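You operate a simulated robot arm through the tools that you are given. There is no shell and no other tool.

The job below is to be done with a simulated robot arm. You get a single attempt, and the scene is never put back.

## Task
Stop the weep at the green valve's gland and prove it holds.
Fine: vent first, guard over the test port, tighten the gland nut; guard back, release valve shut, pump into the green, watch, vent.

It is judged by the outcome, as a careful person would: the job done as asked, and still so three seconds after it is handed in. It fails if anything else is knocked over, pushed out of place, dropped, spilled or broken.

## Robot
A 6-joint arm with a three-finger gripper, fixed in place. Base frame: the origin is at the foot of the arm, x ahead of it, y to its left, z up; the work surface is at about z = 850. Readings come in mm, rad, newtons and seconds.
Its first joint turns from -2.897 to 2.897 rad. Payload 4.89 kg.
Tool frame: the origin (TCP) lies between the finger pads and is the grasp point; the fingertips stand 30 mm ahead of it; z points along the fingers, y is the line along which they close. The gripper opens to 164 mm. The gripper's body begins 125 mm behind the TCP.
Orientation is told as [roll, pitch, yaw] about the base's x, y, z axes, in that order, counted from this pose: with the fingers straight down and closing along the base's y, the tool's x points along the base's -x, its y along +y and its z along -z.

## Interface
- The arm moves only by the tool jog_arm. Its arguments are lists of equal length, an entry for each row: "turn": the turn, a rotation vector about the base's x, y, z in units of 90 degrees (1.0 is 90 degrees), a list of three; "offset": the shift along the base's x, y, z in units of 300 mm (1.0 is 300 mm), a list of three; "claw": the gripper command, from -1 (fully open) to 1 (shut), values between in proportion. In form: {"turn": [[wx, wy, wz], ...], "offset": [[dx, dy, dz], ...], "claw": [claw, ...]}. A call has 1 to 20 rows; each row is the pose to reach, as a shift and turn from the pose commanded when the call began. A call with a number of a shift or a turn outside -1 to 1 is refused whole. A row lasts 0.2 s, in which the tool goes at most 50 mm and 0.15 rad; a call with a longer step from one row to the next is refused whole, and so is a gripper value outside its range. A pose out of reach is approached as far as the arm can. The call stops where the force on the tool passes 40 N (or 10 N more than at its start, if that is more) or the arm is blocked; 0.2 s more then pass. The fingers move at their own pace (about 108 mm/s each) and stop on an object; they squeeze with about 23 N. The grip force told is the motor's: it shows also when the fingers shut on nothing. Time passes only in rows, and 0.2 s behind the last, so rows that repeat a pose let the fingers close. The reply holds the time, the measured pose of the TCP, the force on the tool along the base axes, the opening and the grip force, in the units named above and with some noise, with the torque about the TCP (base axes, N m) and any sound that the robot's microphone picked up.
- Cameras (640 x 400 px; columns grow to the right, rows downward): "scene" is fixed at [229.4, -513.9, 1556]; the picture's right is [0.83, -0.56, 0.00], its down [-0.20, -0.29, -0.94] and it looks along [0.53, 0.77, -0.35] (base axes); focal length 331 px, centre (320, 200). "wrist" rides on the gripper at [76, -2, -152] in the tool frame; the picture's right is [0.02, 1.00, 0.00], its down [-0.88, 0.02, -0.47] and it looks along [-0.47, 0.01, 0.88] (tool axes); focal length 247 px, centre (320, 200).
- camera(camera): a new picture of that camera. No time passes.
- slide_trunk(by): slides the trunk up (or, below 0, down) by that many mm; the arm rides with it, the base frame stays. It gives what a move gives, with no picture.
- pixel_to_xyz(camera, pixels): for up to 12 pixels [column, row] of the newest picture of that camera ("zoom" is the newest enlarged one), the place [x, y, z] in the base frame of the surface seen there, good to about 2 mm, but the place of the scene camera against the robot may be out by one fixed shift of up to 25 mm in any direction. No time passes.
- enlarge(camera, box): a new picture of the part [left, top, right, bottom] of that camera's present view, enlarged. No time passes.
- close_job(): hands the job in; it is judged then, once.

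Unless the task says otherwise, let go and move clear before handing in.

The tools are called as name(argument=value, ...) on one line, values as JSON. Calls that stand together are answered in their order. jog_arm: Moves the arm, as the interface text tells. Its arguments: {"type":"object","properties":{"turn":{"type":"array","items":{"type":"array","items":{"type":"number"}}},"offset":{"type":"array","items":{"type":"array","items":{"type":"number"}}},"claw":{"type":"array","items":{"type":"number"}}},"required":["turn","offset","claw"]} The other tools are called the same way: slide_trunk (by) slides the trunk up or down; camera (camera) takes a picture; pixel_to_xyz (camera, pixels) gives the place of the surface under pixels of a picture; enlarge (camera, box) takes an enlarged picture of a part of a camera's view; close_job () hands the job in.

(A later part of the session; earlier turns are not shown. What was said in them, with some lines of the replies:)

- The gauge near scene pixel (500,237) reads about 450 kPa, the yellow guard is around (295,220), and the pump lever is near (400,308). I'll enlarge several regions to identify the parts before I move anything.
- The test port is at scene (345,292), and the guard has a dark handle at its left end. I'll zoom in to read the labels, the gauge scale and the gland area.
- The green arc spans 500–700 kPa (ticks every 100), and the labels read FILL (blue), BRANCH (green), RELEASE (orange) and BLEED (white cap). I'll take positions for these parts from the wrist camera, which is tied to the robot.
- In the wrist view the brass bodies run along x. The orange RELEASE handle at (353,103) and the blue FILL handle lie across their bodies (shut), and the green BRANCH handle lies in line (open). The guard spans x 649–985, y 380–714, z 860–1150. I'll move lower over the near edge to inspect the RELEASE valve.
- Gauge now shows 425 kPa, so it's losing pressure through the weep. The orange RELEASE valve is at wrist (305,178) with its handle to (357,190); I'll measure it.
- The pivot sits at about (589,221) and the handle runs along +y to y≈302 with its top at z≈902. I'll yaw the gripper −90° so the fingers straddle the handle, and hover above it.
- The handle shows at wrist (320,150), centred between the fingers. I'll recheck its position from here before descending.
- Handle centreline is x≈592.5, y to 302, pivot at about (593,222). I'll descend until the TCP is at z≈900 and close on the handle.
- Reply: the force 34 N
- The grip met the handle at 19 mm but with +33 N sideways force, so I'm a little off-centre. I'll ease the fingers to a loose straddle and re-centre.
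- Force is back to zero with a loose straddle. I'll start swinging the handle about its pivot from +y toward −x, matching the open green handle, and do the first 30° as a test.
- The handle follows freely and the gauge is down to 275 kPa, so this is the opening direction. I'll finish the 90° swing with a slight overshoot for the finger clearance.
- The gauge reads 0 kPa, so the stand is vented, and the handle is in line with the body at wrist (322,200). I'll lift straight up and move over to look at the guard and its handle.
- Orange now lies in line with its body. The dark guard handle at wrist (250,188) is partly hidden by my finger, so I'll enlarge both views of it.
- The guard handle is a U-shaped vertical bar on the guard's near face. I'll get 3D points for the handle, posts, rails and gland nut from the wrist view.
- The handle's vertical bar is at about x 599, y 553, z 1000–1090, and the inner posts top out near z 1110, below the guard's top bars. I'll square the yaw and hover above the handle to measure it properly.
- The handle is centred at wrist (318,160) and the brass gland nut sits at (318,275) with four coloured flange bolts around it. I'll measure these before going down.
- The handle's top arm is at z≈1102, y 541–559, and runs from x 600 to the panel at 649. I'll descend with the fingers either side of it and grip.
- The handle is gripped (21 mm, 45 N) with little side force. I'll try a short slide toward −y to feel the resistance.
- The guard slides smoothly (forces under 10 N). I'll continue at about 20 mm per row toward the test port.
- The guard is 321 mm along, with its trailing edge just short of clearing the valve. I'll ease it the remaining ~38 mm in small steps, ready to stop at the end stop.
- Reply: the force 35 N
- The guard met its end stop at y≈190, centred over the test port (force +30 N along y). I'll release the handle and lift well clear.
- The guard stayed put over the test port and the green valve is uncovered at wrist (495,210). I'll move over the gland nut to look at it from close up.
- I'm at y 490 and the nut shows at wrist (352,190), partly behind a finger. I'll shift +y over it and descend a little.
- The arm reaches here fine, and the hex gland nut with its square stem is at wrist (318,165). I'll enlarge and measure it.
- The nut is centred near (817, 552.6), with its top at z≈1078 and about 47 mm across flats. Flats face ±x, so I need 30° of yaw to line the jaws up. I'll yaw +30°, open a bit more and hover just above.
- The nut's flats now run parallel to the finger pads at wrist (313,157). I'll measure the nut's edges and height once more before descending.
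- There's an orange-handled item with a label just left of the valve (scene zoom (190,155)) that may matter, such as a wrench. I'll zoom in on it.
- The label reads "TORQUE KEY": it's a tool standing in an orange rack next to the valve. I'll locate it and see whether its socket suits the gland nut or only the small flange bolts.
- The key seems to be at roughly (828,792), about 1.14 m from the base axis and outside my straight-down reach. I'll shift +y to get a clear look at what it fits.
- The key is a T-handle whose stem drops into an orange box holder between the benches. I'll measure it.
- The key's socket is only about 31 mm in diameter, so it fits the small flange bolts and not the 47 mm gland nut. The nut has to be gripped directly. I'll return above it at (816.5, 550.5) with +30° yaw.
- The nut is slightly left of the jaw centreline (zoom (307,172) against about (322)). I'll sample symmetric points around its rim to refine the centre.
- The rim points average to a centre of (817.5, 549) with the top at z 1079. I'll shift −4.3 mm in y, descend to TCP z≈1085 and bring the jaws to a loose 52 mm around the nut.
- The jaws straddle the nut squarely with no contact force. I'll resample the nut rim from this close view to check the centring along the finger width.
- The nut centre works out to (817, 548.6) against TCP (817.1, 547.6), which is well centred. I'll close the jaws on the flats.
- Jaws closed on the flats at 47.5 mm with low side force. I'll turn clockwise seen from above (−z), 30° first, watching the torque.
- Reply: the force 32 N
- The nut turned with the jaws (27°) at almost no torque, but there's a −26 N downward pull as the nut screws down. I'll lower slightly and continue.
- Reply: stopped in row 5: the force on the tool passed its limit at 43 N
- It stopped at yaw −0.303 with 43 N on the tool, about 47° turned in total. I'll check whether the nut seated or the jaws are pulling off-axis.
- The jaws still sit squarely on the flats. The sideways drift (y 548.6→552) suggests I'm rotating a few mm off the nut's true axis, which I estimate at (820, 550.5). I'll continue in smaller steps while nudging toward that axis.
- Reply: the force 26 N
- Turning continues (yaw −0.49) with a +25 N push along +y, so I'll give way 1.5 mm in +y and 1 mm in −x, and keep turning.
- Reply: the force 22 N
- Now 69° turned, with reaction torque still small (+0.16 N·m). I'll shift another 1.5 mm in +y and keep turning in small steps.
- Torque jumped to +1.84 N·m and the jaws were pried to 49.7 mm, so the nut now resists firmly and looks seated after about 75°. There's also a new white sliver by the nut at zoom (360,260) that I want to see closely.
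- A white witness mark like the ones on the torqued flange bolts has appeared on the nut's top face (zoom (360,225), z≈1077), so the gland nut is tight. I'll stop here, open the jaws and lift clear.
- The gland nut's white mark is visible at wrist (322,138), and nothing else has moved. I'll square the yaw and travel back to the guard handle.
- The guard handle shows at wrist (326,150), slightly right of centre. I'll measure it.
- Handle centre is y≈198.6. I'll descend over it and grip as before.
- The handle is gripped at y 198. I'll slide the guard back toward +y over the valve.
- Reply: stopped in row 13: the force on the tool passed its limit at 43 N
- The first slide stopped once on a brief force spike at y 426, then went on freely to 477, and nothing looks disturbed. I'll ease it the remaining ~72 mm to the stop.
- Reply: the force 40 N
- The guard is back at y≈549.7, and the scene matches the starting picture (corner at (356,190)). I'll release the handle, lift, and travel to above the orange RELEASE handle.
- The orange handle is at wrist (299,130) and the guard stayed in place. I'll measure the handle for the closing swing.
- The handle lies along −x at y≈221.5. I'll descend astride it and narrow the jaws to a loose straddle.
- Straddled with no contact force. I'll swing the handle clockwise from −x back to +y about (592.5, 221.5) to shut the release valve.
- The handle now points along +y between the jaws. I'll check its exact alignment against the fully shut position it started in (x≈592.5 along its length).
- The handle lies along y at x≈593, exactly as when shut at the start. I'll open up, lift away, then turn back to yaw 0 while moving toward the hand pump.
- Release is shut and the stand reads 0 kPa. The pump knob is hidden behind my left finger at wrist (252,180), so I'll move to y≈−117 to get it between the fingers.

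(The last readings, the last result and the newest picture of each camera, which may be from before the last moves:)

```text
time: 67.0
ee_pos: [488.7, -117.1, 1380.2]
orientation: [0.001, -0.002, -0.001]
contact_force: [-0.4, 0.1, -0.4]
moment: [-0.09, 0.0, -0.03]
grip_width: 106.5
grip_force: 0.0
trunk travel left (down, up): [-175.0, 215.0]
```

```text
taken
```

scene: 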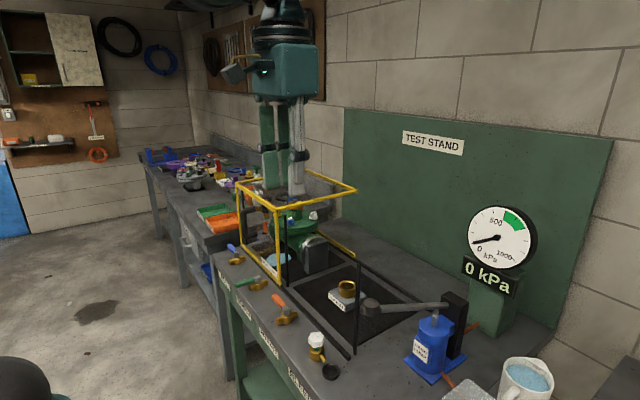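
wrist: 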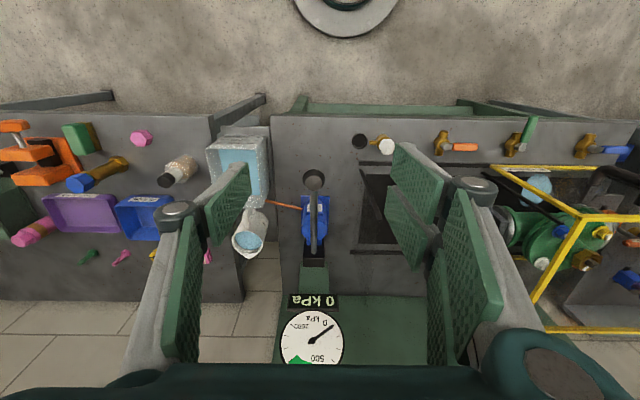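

The pump is now centred: knob at wrist (314,180), lever running to the pivot at (314,255). I'll measure the lever, the body and the things nearby.

pixel_to_xyz(camera="wrist", pixels=[[314, 178], [314, 173], [306, 180], [322, 180], [314, 190], [314, 200], [314, 215], [314, 235], [314, 250], [314, 262], [325, 205], [322, 235]])

enlarge(camera="wrist", box=[270, 150, 370, 280])

pixel_to_xyz(camera="wrist", pixels=[[248, 215], [255, 150], [239, 240], [262, 235], [360, 141], [386, 147], [262, 190], [314, 300]])

```text
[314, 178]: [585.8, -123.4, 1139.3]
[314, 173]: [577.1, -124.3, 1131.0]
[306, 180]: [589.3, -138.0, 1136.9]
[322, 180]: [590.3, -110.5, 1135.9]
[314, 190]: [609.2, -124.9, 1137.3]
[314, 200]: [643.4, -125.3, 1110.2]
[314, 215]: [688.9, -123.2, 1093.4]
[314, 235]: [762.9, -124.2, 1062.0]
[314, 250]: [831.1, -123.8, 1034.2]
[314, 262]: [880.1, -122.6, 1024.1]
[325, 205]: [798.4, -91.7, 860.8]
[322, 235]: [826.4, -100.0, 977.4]
```

```text
3.08 times, centred on (320, 215) of wrist
```

zoom: 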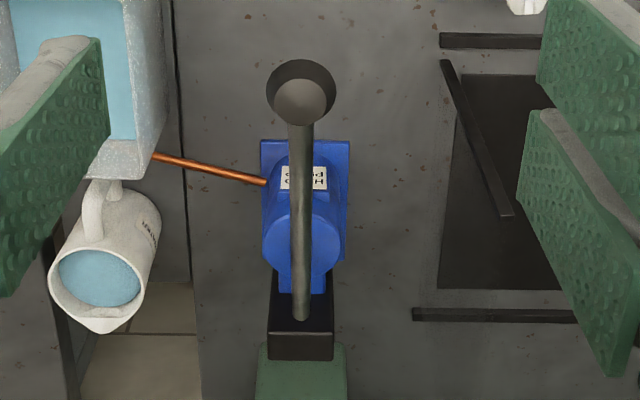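

```text
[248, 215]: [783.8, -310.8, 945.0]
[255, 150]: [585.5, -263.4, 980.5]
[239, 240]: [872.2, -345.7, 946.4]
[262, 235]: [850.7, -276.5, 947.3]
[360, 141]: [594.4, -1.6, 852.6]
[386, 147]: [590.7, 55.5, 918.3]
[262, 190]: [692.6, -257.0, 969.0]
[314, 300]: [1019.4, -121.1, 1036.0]
```

The lever lies in the plane y≈−124 with its knob near (592,−124,1125) and pivot near (860,−124,1025), and the surroundings are clear for a vertical stroke. I'll hover above the knob to refine it.

jog_arm(turn=[[0, 0, 0], [0, 0, 0], [0, 0, 0], [0, 0, 0], [0, 0, 0]], offset=[[0.09, -0.023, -0.1], [0.18, -0.023, -0.22], [0.26, -0.023, -0.34], [0.32, -0.023, -0.46], [0.344, -0.023, -0.58]], claw=[0, 0, 0, 0, 0])

camera(camera="wrist")

camera(camera="scene")

```text
time: 68.2
ee_pos: [591.3, -124.5, 1205.3]
orientation: [0.004, -0.003, -0.002]
contact_force: [-0.7, 0.1, -0.3]
moment: [-0.03, -0.09, -0.01]
grip_width: 81.7
grip_force: 0.1
trunk travel left (down, up): [-175.0, 215.0]
```

```text
taken
```

wrist: 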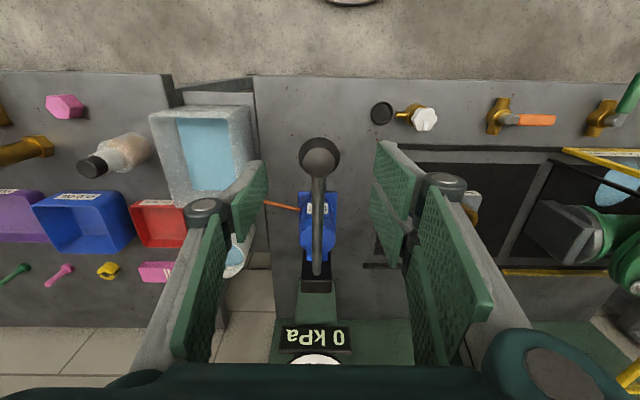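

```text
taken
```

scene: 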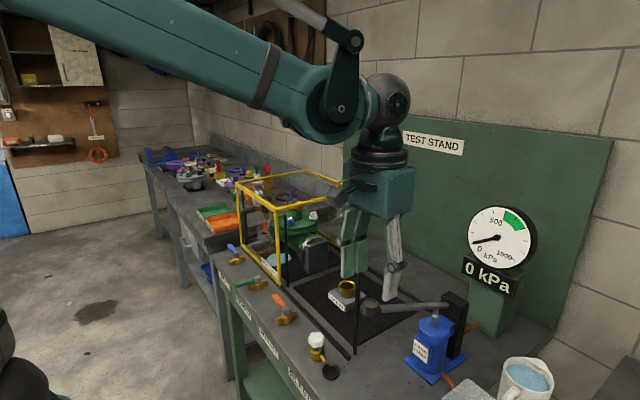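

The knob sits at wrist (319,157), between the jaws. I'll measure its top, sides and the lever just behind it.

pixel_to_xyz(camera="wrist", pixels=[[319, 158], [319, 143], [319, 168], [303, 158], [336, 158], [319, 185], [319, 200], [319, 220], [319, 250], [319, 265]])

enlarge(camera="wrist", box=[260, 120, 380, 300])

enlarge(camera="scene", box=[345, 270, 475, 370])

```text
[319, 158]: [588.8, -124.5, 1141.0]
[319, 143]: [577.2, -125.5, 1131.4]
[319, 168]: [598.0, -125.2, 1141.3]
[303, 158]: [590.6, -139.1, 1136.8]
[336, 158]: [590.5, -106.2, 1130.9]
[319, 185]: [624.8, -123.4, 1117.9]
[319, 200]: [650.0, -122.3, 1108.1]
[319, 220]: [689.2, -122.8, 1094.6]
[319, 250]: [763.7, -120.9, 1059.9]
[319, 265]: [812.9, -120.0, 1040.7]
```

```text
2.22 times, centred on (320, 210) of wrist
```

zoom: 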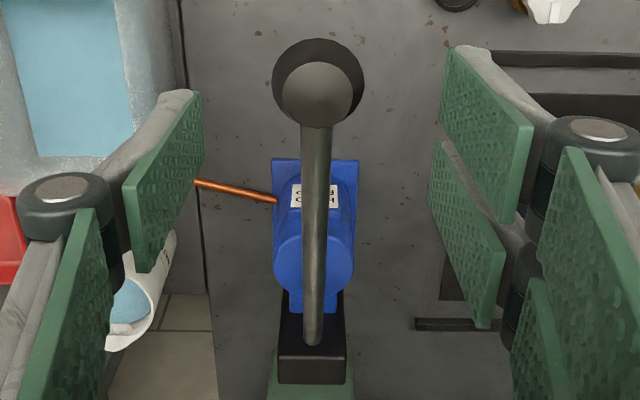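

```text
4.00 times, centred on (410, 320) of scene
```

zoom: 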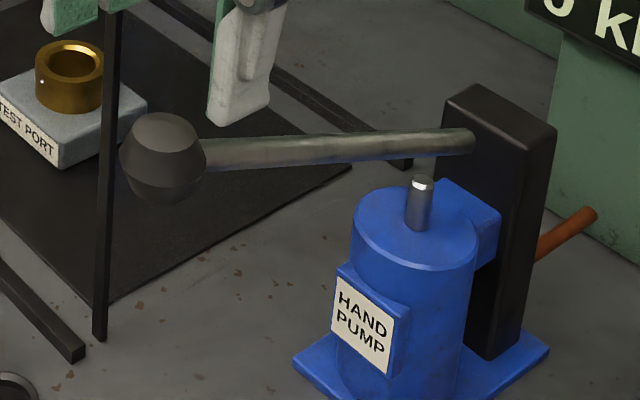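

The knob is a barrel about 40 mm across, with its top at z 1141 and centre near (592,−124,1119). I'll descend astride it and grip at its widest point.

jog_arm(turn=[[0, 0, 0], [0, 0, 0], [0, 0, 0], [0, 0, 0], [0, 0, 0], [0, 0, 0], [0, 0, 0]], offset=[[0.003, 0.002, -0.12], [0.003, 0.002, -0.22], [0.003, 0.002, -0.29], [0.003, 0.002, -0.29], [0.003, 0.002, -0.29], [0.003, 0.002, -0.29], [0.003, 0.002, -0.29]], claw=[0, 0, 0, 0.3, 1, 1, 1])

camera(camera="wrist")

enlarge(camera="scene", box=[345, 250, 475, 370])

```text
time: 69.8
ee_pos: [592.9, -125.7, 1120.0]
orientation: [0.003, -0.003, -0.002]
contact_force: [-3.4, -2.0, -6.8]
moment: [0.0, 0.05, 0.01]
grip_width: 39.0
grip_force: 44.9
trunk travel left (down, up): [-175.0, 215.0]
```

```text
taken
```

wrist: 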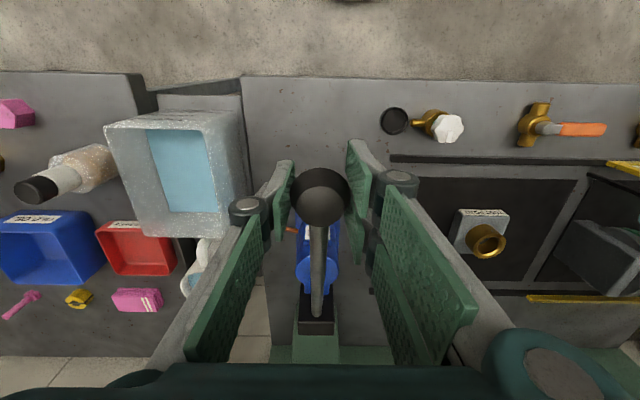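

```text
3.33 times, centred on (410, 310) of scene
```

zoom: 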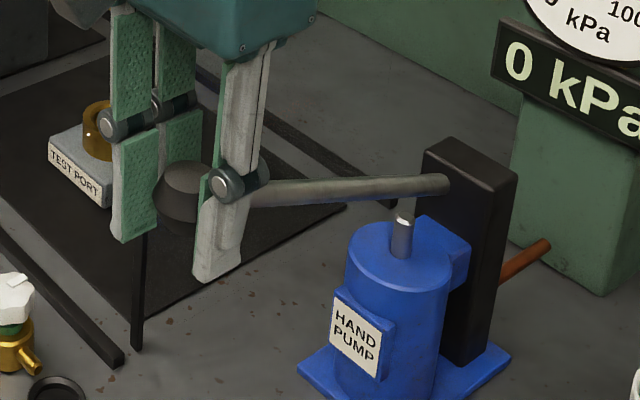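

The knob is gripped at 39 mm. I'll start the down-stroke along the lever's arc, about 12° first, tilting with it and watching force and gauge.

jog_arm(turn=[[0, -0.0333, 0], [0, -0.0667, 0], [0, -0.1, 0], [0, -0.1333, 0]], offset=[[-0.0177, 0, -0.047], [-0.0327, 0, -0.0947], [-0.045, 0, -0.143], [-0.055, 0, -0.1923]], claw=[1, 1, 1, 1])

enlarge(camera="scene", box=[345, 200, 545, 370])

```text
time: 70.8
ee_pos: [578.0, -125.9, 1061.2]
orientation: [0.004, -0.214, -0.003]
contact_force: [8.8, -8.9, -1.0]
moment: [0.07, 0.32, -0.11]
grip_width: 39.4
grip_force: 44.6
trunk travel left (down, up): [-175.0, 215.0]
```

```text
2.35 times, centred on (445, 285) of scene
```

zoom: 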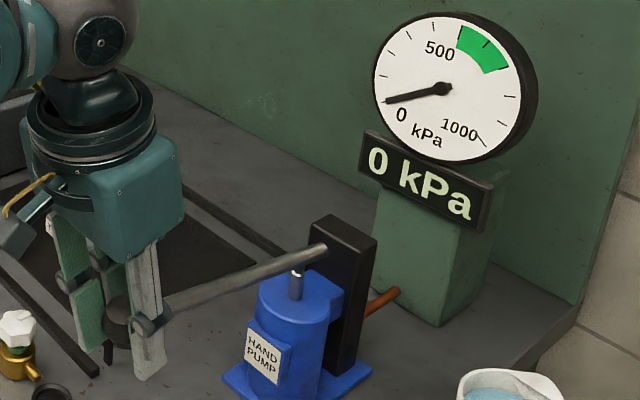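

The lever follows easily. I'll continue the down-stroke to about −5°, still with the force stop in place.

jog_arm(turn=[[0, -0.0333, 0], [0, -0.0667, 0], [0, -0.1, 0], [0, -0.1333, 0], [0, -0.1667, 0]], offset=[[-0.0077, 0, -0.0494], [-0.0123, 0, -0.0994], [-0.0147, 0, -0.1494], [-0.014, 0, -0.1994], [-0.011, 0, -0.2494]], claw=[1, 1, 1, 1, 1])

enlarge(camera="scene", box=[345, 200, 545, 370])

```text
time: 72.0
ee_pos: [575.2, -124.8, 990.1]
orientation: [0.003, -0.472, -0.003]
contact_force: [-10.3, 3.7, 36.0]
moment: [-0.01, -0.33, 0.17]
grip_width: 39.4
grip_force: 44.6
trunk travel left (down, up): [-175.0, 215.0]
stopped in row 5: the force on the tool passed its limit at 58 N (the readings are from after the stop); the commanded pose is now the measured one
```

```text
2.35 times, centred on (445, 285) of scene
```

zoom: 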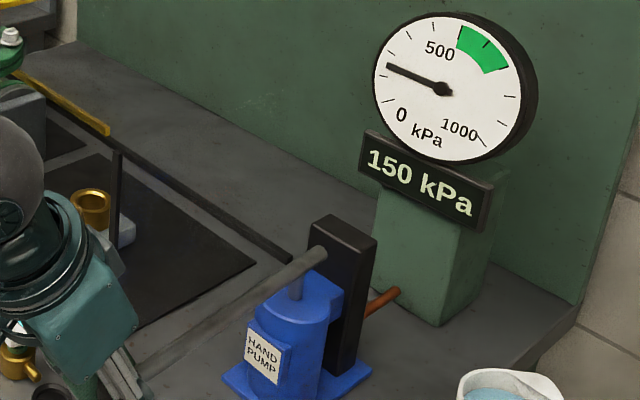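

One full down-stroke raised it to 150 kPa and bottomed out against the stop. Four such strokes give about 600 kPa, mid-green. I'll raise the lever back up along the arc.

jog_arm(turn=[[0, 0.0333, 0], [0, 0.0667, 0], [0, 0.1, 0], [0, 0.1333, 0], [0, 0.1667, 0], [0, 0.2, 0], [0, 0.2333, 0], [0, 0.2667, 0], [0, 0.3, 0]], offset=[[-0.004, 0, 0.05], [-0.006, 0, 0.1], [-0.005, 0, 0.15], [-0.001, 0, 0.2], [0.007, 0, 0.2493], [0.017, 0, 0.2987], [0.029, 0, 0.347], [0.044, 0, 0.3947], [0.06, 0, 0.436]], claw=[1, 1, 1, 1, 1, 1, 1, 1, 1])

enlarge(camera="scene", box=[345, 200, 545, 370])

```text
time: 74.0
ee_pos: [592.5, -124.5, 1118.7]
orientation: [0.002, 0.002, -0.002]
contact_force: [-8.0, 2.2, -34.5]
moment: [-0.19, -0.5, -0.03]
grip_width: 39.2
grip_force: 44.9
trunk travel left (down, up): [-175.0, 215.0]
```

```text
2.35 times, centred on (445, 285) of scene
```

zoom: 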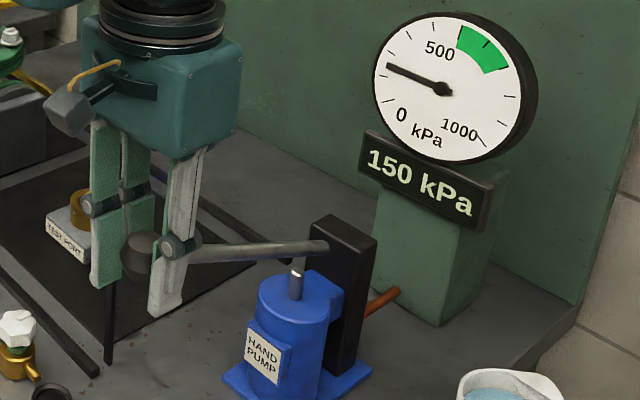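

The pressure held at 150 kPa during the up-stroke and the lever is at its top stop. Stroke 2 down.

jog_arm(turn=[[0, -0.0333, 0], [0, -0.0667, 0], [0, -0.1, 0], [0, -0.1333, 0], [0, -0.1667, 0], [0, -0.2, 0], [0, -0.2333, 0], [0, -0.2667, 0], [0, -0.295, 0]], offset=[[-0.0177, 0, -0.047], [-0.0327, 0, -0.0947], [-0.045, 0, -0.143], [-0.055, 0, -0.1923], [-0.0627, 0, -0.2417], [-0.0673, 0, -0.2917], [-0.0677, 0, -0.3417], [-0.065, 0, -0.3917], [-0.06, 0, -0.432]], claw=[1, 1, 1, 1, 1, 1, 1, 1, 1])

enlarge(camera="scene", box=[345, 200, 545, 370])

```text
time: 76.0
ee_pos: [573.4, -125.1, 991.9]
orientation: [0.003, -0.462, -0.002]
contact_force: [-15.8, 0.5, 27.7]
moment: [-0.07, 0.37, 0.02]
grip_width: 39.1
grip_force: 44.7
trunk travel left (down, up): [-175.0, 215.0]
```

```text
2.35 times, centred on (445, 285) of scene
```

zoom: 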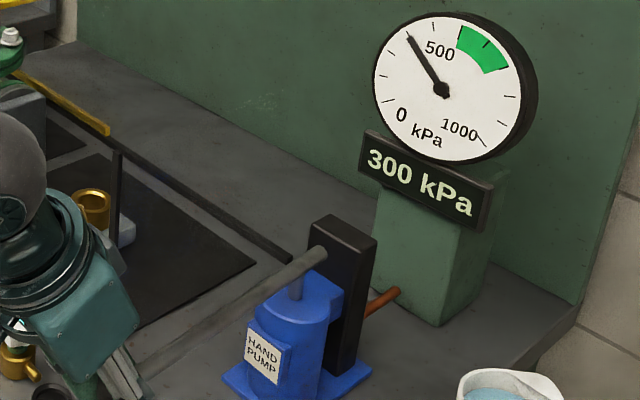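

300 kPa after the second stroke. I'll raise the lever again.

jog_arm(turn=[[0, 0.0333, 0], [0, 0.0667, 0], [0, 0.1, 0], [0, 0.1333, 0], [0, 0.1667, 0], [0, 0.2, 0], [0, 0.2333, 0], [0, 0.2667, 0], [0, 0.295, 0]], offset=[[-0.004, 0, 0.05], [-0.006, 0, 0.1], [-0.005, 0, 0.15], [-0.001, 0, 0.2], [0.007, 0, 0.2493], [0.017, 0, 0.2987], [0.029, 0, 0.347], [0.044, 0, 0.3947], [0.059, 0, 0.43]], claw=[1, 1, 1, 1, 1, 1, 1, 1, 1])

enlarge(camera="scene", box=[345, 200, 545, 370])

```text
time: 78.0
ee_pos: [592.2, -125.7, 1118.5]
orientation: [0.003, 0.003, 0.0]
contact_force: [-13.5, 12.1, -14.4]
moment: [-0.01, -0.53, 0.1]
grip_width: 39.3
grip_force: 45.1
trunk travel left (down, up): [-175.0, 215.0]
```

```text
2.35 times, centred on (445, 285) of scene
```

zoom: 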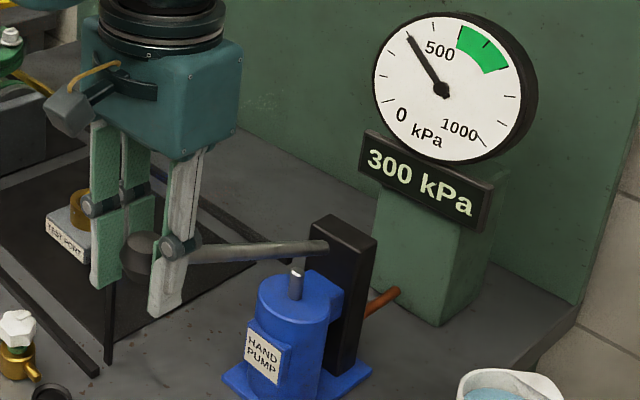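

300 kPa held through the up-stroke. Stroke 3 down.

jog_arm(turn=[[0, -0.0333, 0], [0, -0.0667, 0], [0, -0.1, 0], [0, -0.1333, 0], [0, -0.1667, 0], [0, -0.2, 0], [0, -0.2333, 0], [0, -0.2667, 0], [0, -0.295, 0]], offset=[[-0.0177, 0, -0.047], [-0.0327, 0, -0.0947], [-0.045, 0, -0.143], [-0.055, 0, -0.1923], [-0.0627, 0, -0.2417], [-0.0667, 0, -0.2917], [-0.067, 0, -0.3417], [-0.064, 0, -0.3917], [-0.059, 0, -0.431]], claw=[1, 1, 1, 1, 1, 1, 1, 1, 1])

enlarge(camera="scene", box=[345, 200, 545, 370])

```text
time: 80.0
ee_pos: [574.7, -126.2, 991.6]
orientation: [0.005, -0.464, -0.002]
contact_force: [-2.0, -3.1, 25.4]
moment: [-0.12, 0.41, 0.01]
grip_width: 39.0
grip_force: 45.0
trunk travel left (down, up): [-175.0, 215.0]
```

```text
2.35 times, centred on (445, 285) of scene
```

zoom: 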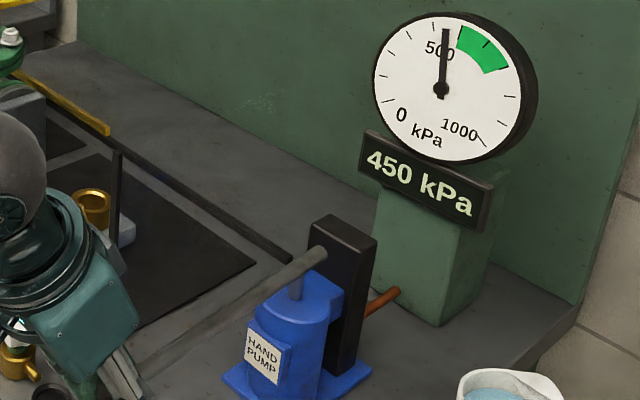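

450 kPa, so one more stroke should land at about 600 kPa, in the middle of the green band. I'll raise the lever.

jog_arm(turn=[[0, 0.0333, 0], [0, 0.0667, 0], [0, 0.1, 0], [0, 0.1333, 0], [0, 0.1667, 0], [0, 0.2, 0], [0, 0.2333, 0], [0, 0.2667, 0], [0, 0.295, 0]], offset=[[-0.004, 0, 0.05], [-0.006, 0, 0.1], [-0.005, 0, 0.15], [-0.001, 0, 0.2], [0.007, 0, 0.2493], [0.017, 0, 0.2987], [0.029, 0, 0.347], [0.044, 0, 0.3947], [0.059, 0, 0.43]], claw=[1, 1, 1, 1, 1, 1, 1, 1, 1])

enlarge(camera="scene", box=[345, 200, 545, 370])

```text
time: 82.0
ee_pos: [592.5, -124.7, 1119.2]
orientation: [0.002, 0.004, -0.001]
contact_force: [-2.2, 6.5, -5.0]
moment: [-0.1, -0.52, 0.02]
grip_width: 39.3
grip_force: 45.0
trunk travel left (down, up): [-175.0, 215.0]
```

```text
2.35 times, centred on (445, 285) of scene
```

zoom: 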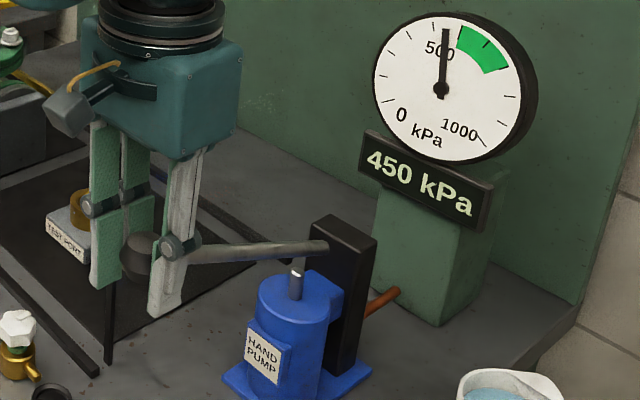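

The gauge holds at 450 kPa with no loss in 2 s, where the weep was dropping it before. Stroke 4 down, the last one.

jog_arm(turn=[[0, -0.0333, 0], [0, -0.0667, 0], [0, -0.1, 0], [0, -0.1333, 0], [0, -0.1667, 0], [0, -0.2, 0], [0, -0.2333, 0], [0, -0.2667, 0], [0, -0.295, 0]], offset=[[-0.0177, 0, -0.047], [-0.0327, 0, -0.0947], [-0.045, 0, -0.143], [-0.055, 0, -0.1923], [-0.0627, 0, -0.2417], [-0.0667, 0, -0.2917], [-0.067, 0, -0.3417], [-0.064, 0, -0.3917], [-0.059, 0, -0.431]], claw=[1, 1, 1, 1, 1, 1, 1, 1, 1])

enlarge(camera="scene", box=[345, 200, 545, 370])

```text
time: 84.0
ee_pos: [574.2, -125.5, 991.0]
orientation: [0.002, -0.462, -0.003]
contact_force: [-24.3, 18.6, 19.3]
moment: [-0.07, 0.3, 0.08]
grip_width: 39.1
grip_force: 45.0
trunk travel left (down, up): [-175.0, 215.0]
```

```text
2.35 times, centred on (445, 285) of scene
```

zoom: 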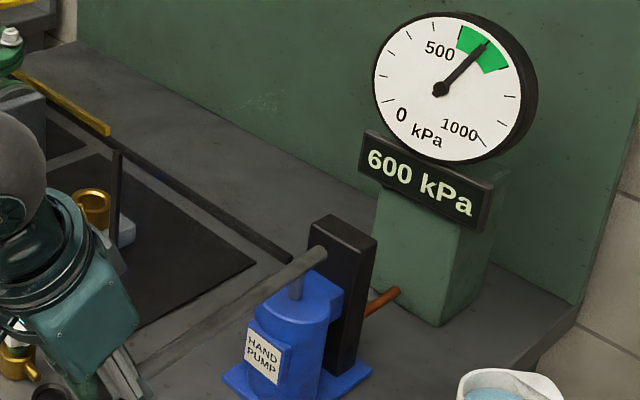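

600 kPa, squarely in the green. I'll return the lever to its rest position at the top, then let go and lift clear for the watch.

jog_arm(turn=[[0, 0.0333, 0], [0, 0.0667, 0], [0, 0.1, 0], [0, 0.1333, 0], [0, 0.1667, 0], [0, 0.2, 0], [0, 0.2333, 0], [0, 0.2667, 0], [0, 0.295, 0]], offset=[[-0.004, 0, 0.05], [-0.006, 0, 0.1], [-0.005, 0, 0.15], [-0.001, 0, 0.2], [0.007, 0, 0.2493], [0.017, 0, 0.2987], [0.029, 0, 0.347], [0.044, 0, 0.3947], [0.059, 0, 0.431]], claw=[1, 1, 1, 1, 1, 1, 1, 1, 1])

jog_arm(turn=[[0, 0, 0], [0, 0, 0], [0, 0, 0], [0, 0, 0], [0, 0, 0], [0, 0, 0], [0, 0, 0]], offset=[[0, 0, 0], [0, 0, 0], [0, 0, 0], [0, 0, 0.1], [0, 0, 0.22], [0, 0, 0.35], [0, 0, 0.45]], claw=[0.4, 0.1, 0.1, 0.1, 0.1, 0.1, 0.1])

camera(camera="scene")

enlarge(camera="scene", box=[345, 200, 545, 370])

```text
time: 86.0
ee_pos: [592.2, -125.3, 1118.6]
orientation: [0.001, 0.004, -0.002]
contact_force: [-7.1, 17.0, -3.9]
moment: [0.0, -0.45, 0.03]
grip_width: 39.2
grip_force: 45.6
trunk travel left (down, up): [-175.0, 215.0]
```

```text
time: 87.6
ee_pos: [592.5, -127.0, 1253.8]
orientation: [0.003, 0.002, -0.002]
contact_force: [-0.4, 0.2, 1.0]
moment: [0.02, 0.02, 0.01]
grip_width: 73.9
grip_force: 0.0
trunk travel left (down, up): [-175.0, 215.0]
```

```text
taken
```

scene: 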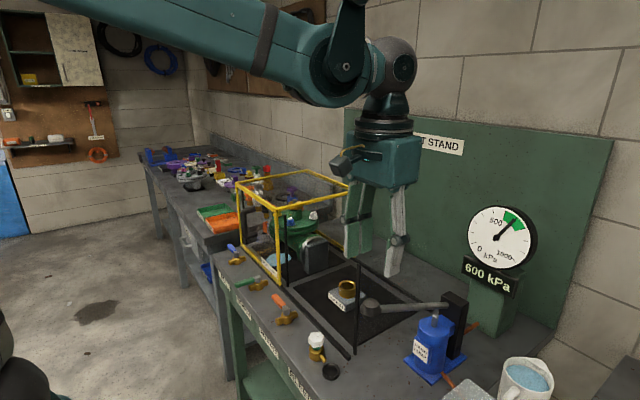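

```text
2.35 times, centred on (445, 285) of scene
```

zoom: 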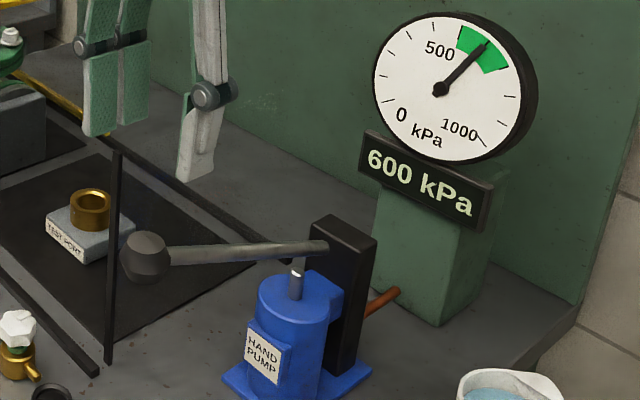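

The gauge reads 600 kPa at t=87.6 and nothing has been disturbed. I'll begin the watch while moving slowly toward the release valve and turning to −90° yaw.

jog_arm(turn=[[0, 0, -0.083], [0, 0, -0.167], [0, 0, -0.25], [0, 0, -0.333], [0, 0, -0.417], [0, 0, -0.5], [0, 0, -0.583], [0, 0, -0.667], [0, 0, -0.75], [0, 0, -0.833], [0, 0, -0.917], [0, 0, -1.0]], offset=[[-0.02, 0.08, 0], [-0.04, 0.16, 0], [-0.06, 0.24, 0], [-0.08, 0.32, 0], [-0.08, 0.4, 0], [-0.08, 0.48, 0], [-0.08, 0.56, 0], [-0.08, 0.65, 0], [-0.08, 0.74, 0], [-0.06, 0.83, 0], [-0.03, 0.92, 0], [0, 1.0, 0]], claw=[0.4, 0.4, 0.4, 0.4, 0.4, 0.4, 0.4, 0.4, 0.4, 0.4, 0.4, 0.4])

jog_arm(turn=[[0, 0, 0], [0, 0, 0], [0, 0, 0], [0, 0, 0], [0, 0, 0], [0, 0, 0], [0, 0, 0], [0, 0, 0], [0, 0, 0], [0, 0, 0], [0, 0, 0], [0, 0, 0], [0, 0, 0], [0, 0, 0], [0, 0, 0], [0, 0, 0], [0, 0, 0], [0, 0, 0], [0, 0, 0], [0, 0, 0]], offset=[[0, 0.1, -0.1], [0, 0.2, -0.2], [0, 0.3, -0.3], [0, 0.36, -0.45], [0, 0.36, -0.55], [0, 0.36, -0.6], [0, 0.36, -0.6], [0, 0.36, -0.6], [0, 0.36, -0.6], [0, 0.36, -0.6], [0, 0.36, -0.6], [0, 0.36, -0.6], [0, 0.36, -0.6], [0, 0.36, -0.6], [0, 0.36, -0.6], [0, 0.36, -0.6], [0, 0.36, -0.6], [0, 0.36, -0.6], [0, 0.36, -0.6], [0, 0.36, -0.6]], claw=[0.4, 0.4, 0.4, 0.4, 0.4, 0.4, 0.4, 0.4, 0.4, 0.4, 0.4, 0.4, 0.4, 0.4, 0.4, 0.4, 0.4, 0.4, 0.4, 0.4])

camera(camera="scene")

enlarge(camera="scene", box=[455, 195, 545, 305])

camera(camera="wrist")

```text
time: 90.2
ee_pos: [592.3, 173.8, 1253.9]
orientation: [0.002, 0.003, -1.576]
contact_force: [-0.2, -0.6, -0.4]
moment: [0.12, -0.17, 0.03]
grip_width: 49.3
grip_force: 0.0
trunk travel left (down, up): [-175.0, 215.0]
```

```text
time: 94.4
ee_pos: [592.6, 284.0, 1073.4]
orientation: [0.004, 0.001, -1.573]
contact_force: [-0.2, 0.2, -0.4]
moment: [-0.05, 0.0, 0.01]
grip_width: 49.2
grip_force: 0.0
trunk travel left (down, up): [-175.0, 215.0]
```

```text
taken
```

scene: 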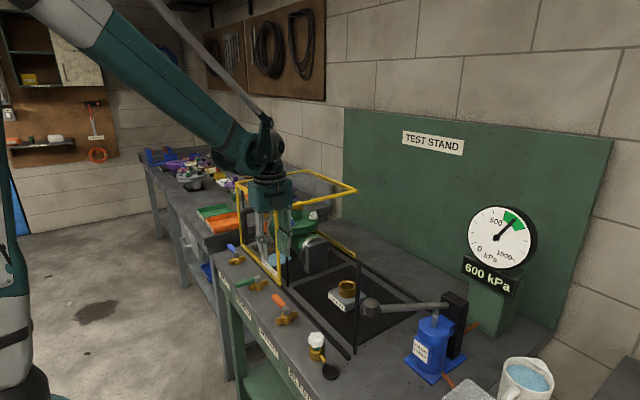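

```text
3.64 times, centred on (500, 250) of scene
```

zoom: 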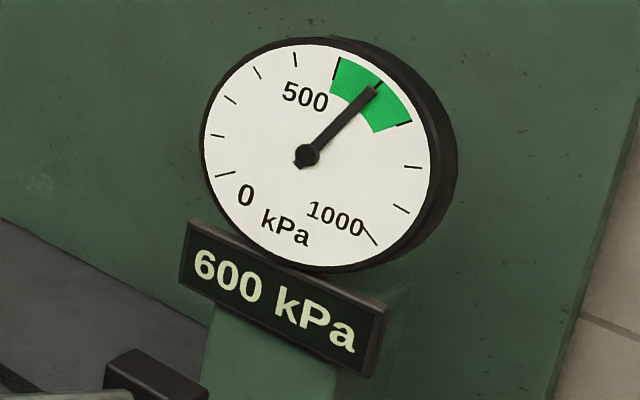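

```text
taken
```

wrist: 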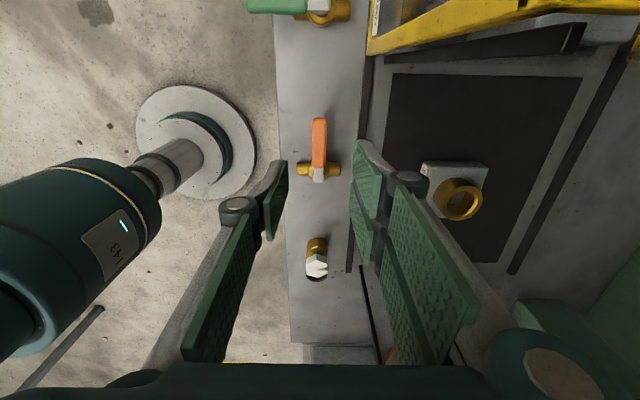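

At t=94.4 the gauge is still at 600 kPa, over 10 s since the last stroke, where before the weep cost about 15 kPa/s. I'll hold still and watch a further 8 s to be thorough.

jog_arm(turn=[[0, 0, 0], [0, 0, 0], [0, 0, 0], [0, 0, 0], [0, 0, 0], [0, 0, 0], [0, 0, 0], [0, 0, 0], [0, 0, 0], [0, 0, 0], [0, 0, 0], [0, 0, 0], [0, 0, 0], [0, 0, 0], [0, 0, 0], [0, 0, 0], [0, 0, 0], [0, 0, 0], [0, 0, 0], [0, 0, 0]], offset=[[0, 0, 0], [0, 0, 0], [0, 0, 0], [0, 0, 0], [0, 0, 0], [0, 0, 0], [0, 0, 0], [0, 0, 0], [0, 0, 0], [0, 0, 0], [0, 0, 0], [0, 0, 0], [0, 0, 0], [0, 0, 0], [0, 0, 0], [0, 0, 0], [0, 0, 0], [0, 0, 0], [0, 0, 0], [0, 0, 0]], claw=[0.4, 0.4, 0.4, 0.4, 0.4, 0.4, 0.4, 0.4, 0.4, 0.4, 0.4, 0.4, 0.4, 0.4, 0.4, 0.4, 0.4, 0.4, 0.4, 0.4])

jog_arm(turn=[[0, 0, 0], [0, 0, 0], [0, 0, 0], [0, 0, 0], [0, 0, 0], [0, 0, 0], [0, 0, 0], [0, 0, 0], [0, 0, 0], [0, 0, 0], [0, 0, 0], [0, 0, 0], [0, 0, 0], [0, 0, 0], [0, 0, 0], [0, 0, 0], [0, 0, 0], [0, 0, 0], [0, 0, 0], [0, 0, 0]], offset=[[0, 0, 0], [0, 0, 0], [0, 0, 0], [0, 0, 0], [0, 0, 0], [0, 0, 0], [0, 0, 0], [0, 0, 0], [0, 0, 0], [0, 0, 0], [0, 0, 0], [0, 0, 0], [0, 0, 0], [0, 0, 0], [0, 0, 0], [0, 0, 0], [0, 0, 0], [0, 0, 0], [0, 0, 0], [0, 0, 0]], claw=[0.4, 0.4, 0.4, 0.4, 0.4, 0.4, 0.4, 0.4, 0.4, 0.4, 0.4, 0.4, 0.4, 0.4, 0.4, 0.4, 0.4, 0.4, 0.4, 0.4])

enlarge(camera="scene", box=[455, 195, 545, 305])

enlarge(camera="scene", box=[260, 180, 340, 260])

```text
time: 98.6
ee_pos: [593.5, 283.4, 1072.8]
orientation: [0.004, 0.002, -1.572]
contact_force: [0.4, 0.2, -0.5]
moment: [0.01, -0.01, -0.02]
grip_width: 49.1
grip_force: 0.0
trunk travel left (down, up): [-175.0, 215.0]
```

```text
time: 102.8
ee_pos: [592.8, 282.6, 1072.6]
orientation: [0.003, 0.002, -1.572]
contact_force: [1.0, 0.7, 0.2]
moment: [-0.02, 0.01, -0.02]
grip_width: 49.1
grip_force: 0.1
trunk travel left (down, up): [-175.0, 215.0]
```

```text
3.64 times, centred on (500, 250) of scene
```

zoom: 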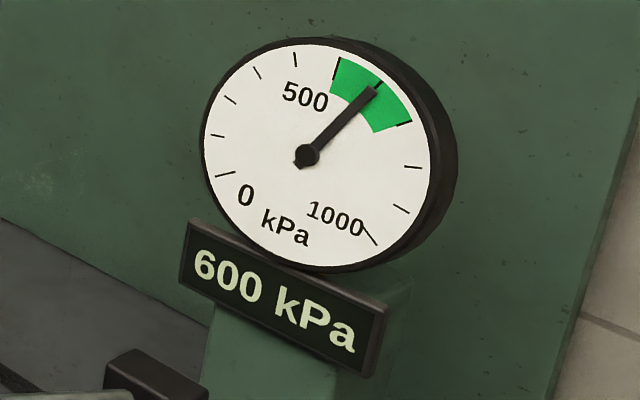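

```text
5.00 times, centred on (300, 220) of scene
```

zoom: 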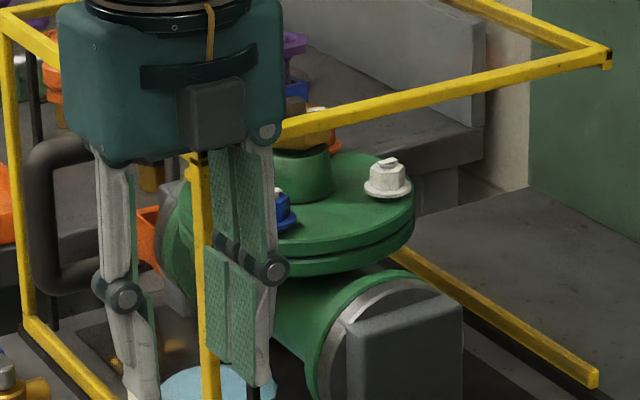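

The gauge held at exactly 600 kPa for nearly 19 s, so the gland is tight. To vent, I'll descend astride the orange handle at (593, 281).

jog_arm(turn=[[0, 0, 0], [0, 0, 0], [0, 0, 0], [0, 0, 0], [0, 0, 0], [0, 0, 0], [0, 0, 0], [0, 0, 0]], offset=[[0, -0.007, -0.13], [0, -0.007, -0.28], [0, -0.007, -0.42], [0, -0.007, -0.53], [0, -0.007, -0.577], [0, -0.007, -0.577], [0, -0.007, -0.577], [0, -0.007, -0.577]], claw=[0.4, 0.4, 0.4, 0.4, 0.4, 0.6, 0.7, 0.7])

camera(camera="wrist")

```text
time: 104.6
ee_pos: [590.6, 281.6, 899.8]
orientation: [0.004, 0.001, -1.573]
contact_force: [-0.1, -0.2, 0.2]
moment: [0.0, 0.02, 0.0]
grip_width: 24.5
grip_force: 0.0
trunk travel left (down, up): [-175.0, 215.0]
```

```text
taken
```

wrist: 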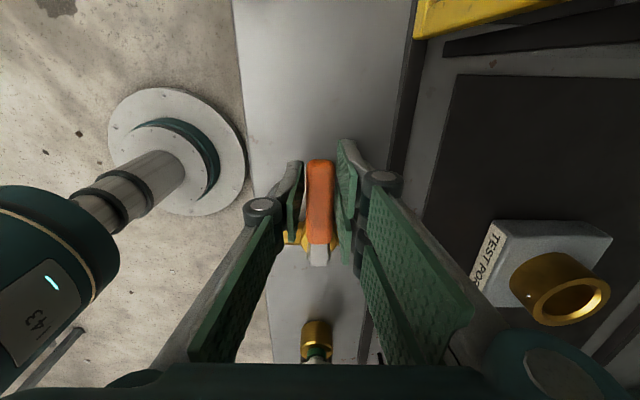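

The handle sits between the jaws with no contact force. I'll swing it 90° from +y to −x as before to open the release valve.

jog_arm(turn=[[0, 0, 0.083], [0, 0, 0.167], [0, 0, 0.25], [0, 0, 0.333], [0, 0, 0.417], [0, 0, 0.5], [0, 0, 0.583], [0, 0, 0.667], [0, 0, 0.75], [0, 0, 0.833], [0, 0, 0.917], [0, 0, 1.0], [0, 0, 1.0]], offset=[[-0.0259, -0.0017, 0], [-0.0513, -0.0068, 0], [-0.0759, -0.0151, 0], [-0.0992, -0.0266, 0], [-0.1207, -0.041, 0], [-0.1402, -0.0581, 0], [-0.1574, -0.0776, 0], [-0.1718, -0.0992, 0], [-0.1832, -0.1224, 0], [-0.1916, -0.147, 0], [-0.1966, -0.1724, 0], [-0.1983, -0.1983, 0], [-0.1983, -0.21, 0]], claw=[0.7, 0.7, 0.7, 0.7, 0.7, 0.7, 0.7, 0.7, 0.7, 0.7, 0.7, 0.7, 0.7])

camera(camera="wrist")

camera(camera="scene")

```text
time: 107.4
ee_pos: [532.5, 217.1, 900.9]
orientation: [0.005, 0.002, 0.0]
contact_force: [-0.2, 0.4, 0.3]
moment: [-0.03, -0.01, 0.03]
grip_width: 24.6
grip_force: 0.3
trunk travel left (down, up): [-175.0, 215.0]
```

```text
taken
```

wrist: 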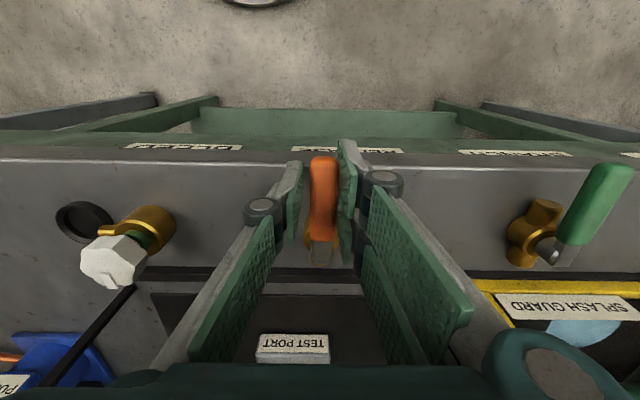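

```text
taken
```

scene: 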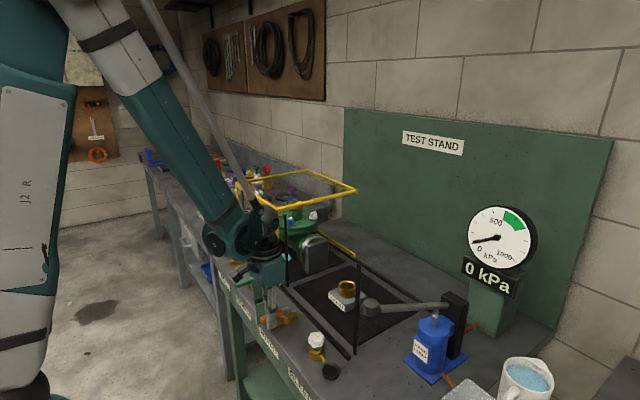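

The gauge is back to 0 kPa and the release handle is open, in line with its body. I'll open the jaws, lift straight up and move clear.

jog_arm(turn=[[0, 0, 0], [0, 0, 0], [0, 0, 0], [0, 0, 0], [0, 0, 0], [0, 0, 0], [0, 0, 0], [0, 0, 0], [0, 0, 0], [0, 0, 0]], offset=[[0, 0.01, 0], [0, 0.01, 0], [0, 0.01, 0.1], [0, 0.01, 0.25], [0, 0.01, 0.4], [0, 0.01, 0.55], [0, 0.01, 0.7], [0, 0.01, 0.85], [0, 0.01, 0.95], [0, 0.01, 1.0]], claw=[0.5, 0.4, 0.4, 0.4, 0.4, 0.4, 0.4, 0.4, 0.4, 0.4])

jog_arm(turn=[[0, 0, 0], [0, 0, 0], [0, 0, 0], [0, 0, 0], [0, 0, 0]], offset=[[-0.05, 0.1, 0.1], [-0.1, 0.2, 0.2], [-0.15, 0.3, 0.3], [-0.15, 0.4, 0.4], [-0.15, 0.45, 0.5]], claw=[-0.5, -0.5, -0.5, -0.5, -0.5])

camera(camera="wrist")

camera(camera="scene")

enlarge(camera="scene", box=[210, 165, 370, 400])

enlarge(camera="scene", box=[350, 195, 560, 400])

```text
time: 109.6
ee_pos: [531.3, 220.9, 1200.2]
orientation: [0.004, -0.001, -0.002]
contact_force: [-0.2, 0.2, 0.3]
moment: [-0.03, -0.01, -0.02]
grip_width: 49.1
grip_force: 0.0
trunk travel left (down, up): [-175.0, 215.0]
```

```text
time: 110.8
ee_pos: [487.3, 360.2, 1352.5]
orientation: [0.004, 0.002, -0.003]
contact_force: [-0.9, -0.8, 0.5]
moment: [0.0, -0.02, 0.03]
grip_width: 123.1
grip_force: 0.0
trunk travel left (down, up): [-175.0, 215.0]
```

```text
taken
```

wrist: 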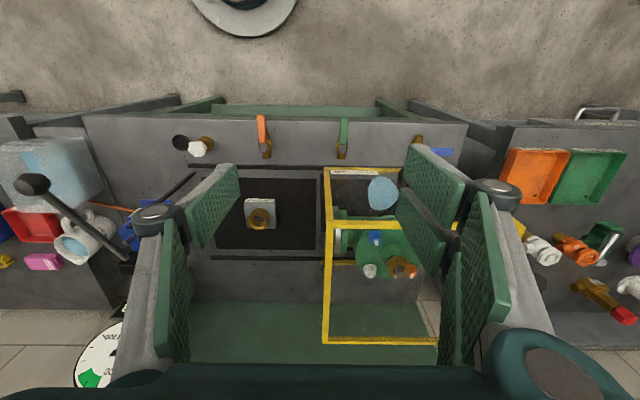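

```text
taken
```

scene: 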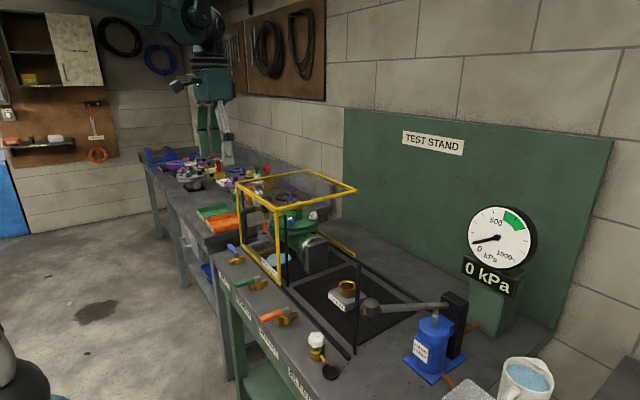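

```text
1.70 times, centred on (290, 282) of scene
```

zoom: 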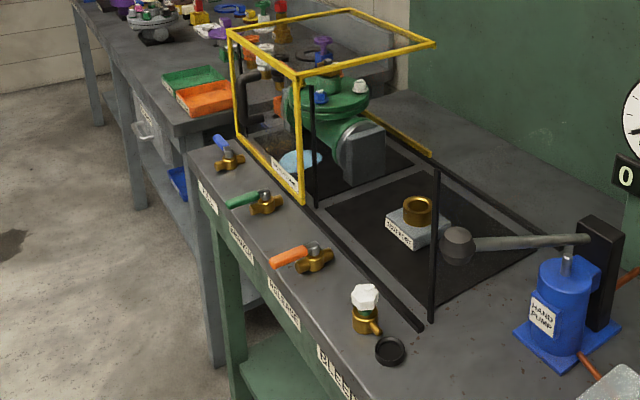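

```text
1.95 times, centred on (455, 298) of scene
```

zoom: 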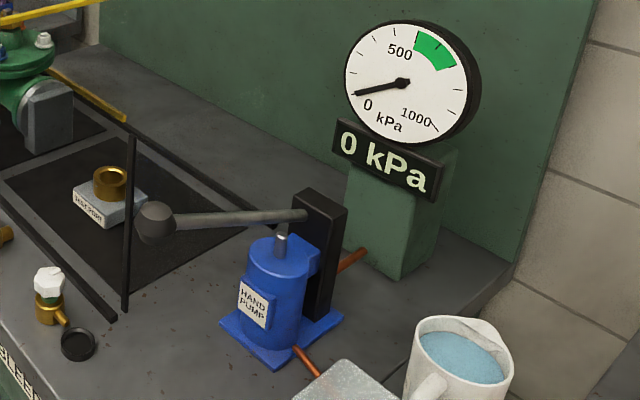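

Everything looks right: gauge 0 kPa, release open, guard over the valve, pump lever at rest. I'll take one close look at the gland for the mark and any fresh wetness before handing in.

enlarge(camera="scene", box=[260, 185, 340, 245])

enlarge(camera="wrist", box=[310, 160, 450, 350])

```text
6.67 times, centred on (300, 215) of scene
```

zoom: 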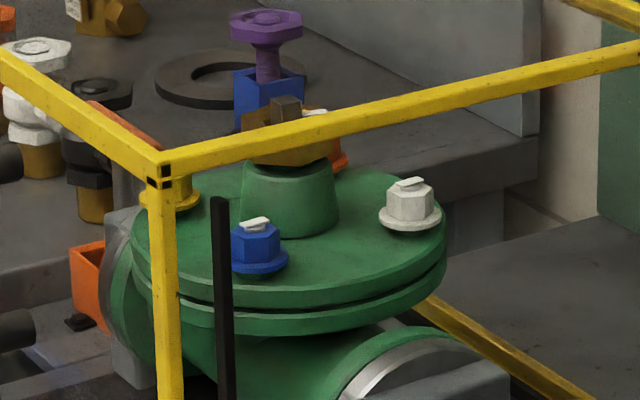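

```text
2.11 times, centred on (380, 255) of wrist
```

zoom: 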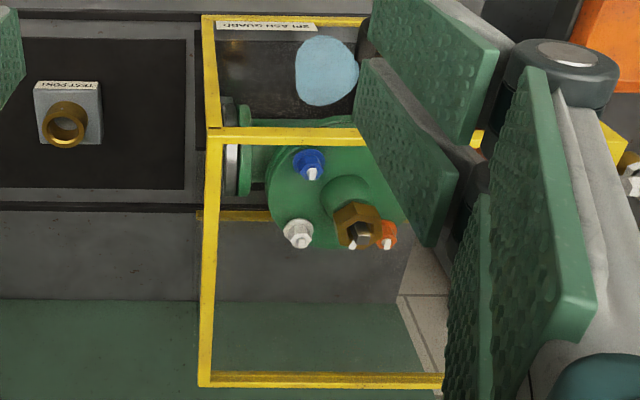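

The wet patch on the bonnet by the blue bolt is gone, and the white mark is on the gland nut (zoom (315,112) and (352,243)). The stand is vented, the guard is over the valve and the arm is clear, so I'm handing the job in.

close_job()

```text
The job is handed in.
```

The weep at the green valve's gland is stopped, and it held 600 kPa for about 19 seconds with no drop. The job is handed in.

1. **Vent:** I opened the release valve and the gauge fell to 0 kPa.
2. **Guard over the test port:** I slid it along to its end stop, which uncovered the valve.
3. **Gland nut:** I turned it clockwise about 75° until it went firm. A white mark then showed on the nut, like those on the flange bolts. I gripped the nut directly; the torque key's socket is too small for it.
4. **Guard back, release shut:** The guard is back over the valve. It caught briefly once on the way, then slid freely.
5. **Pump:** Four full strokes brought it to 600 kPa, the middle of the green band (500–700).
6. **Watch:** The gauge did not move. Before the fix it was losing roughly 15 kPa a second. The wet patch on the bonnet by the blue bolt is gone.
7. **Vent:** I opened the release valve again and left it open, with the gauge at 0 kPa.

The pump lever is back at its top rest position and the arm is clear of the stand. The closing pictures showed nothing else moved, and the puddle under the valve is still there.
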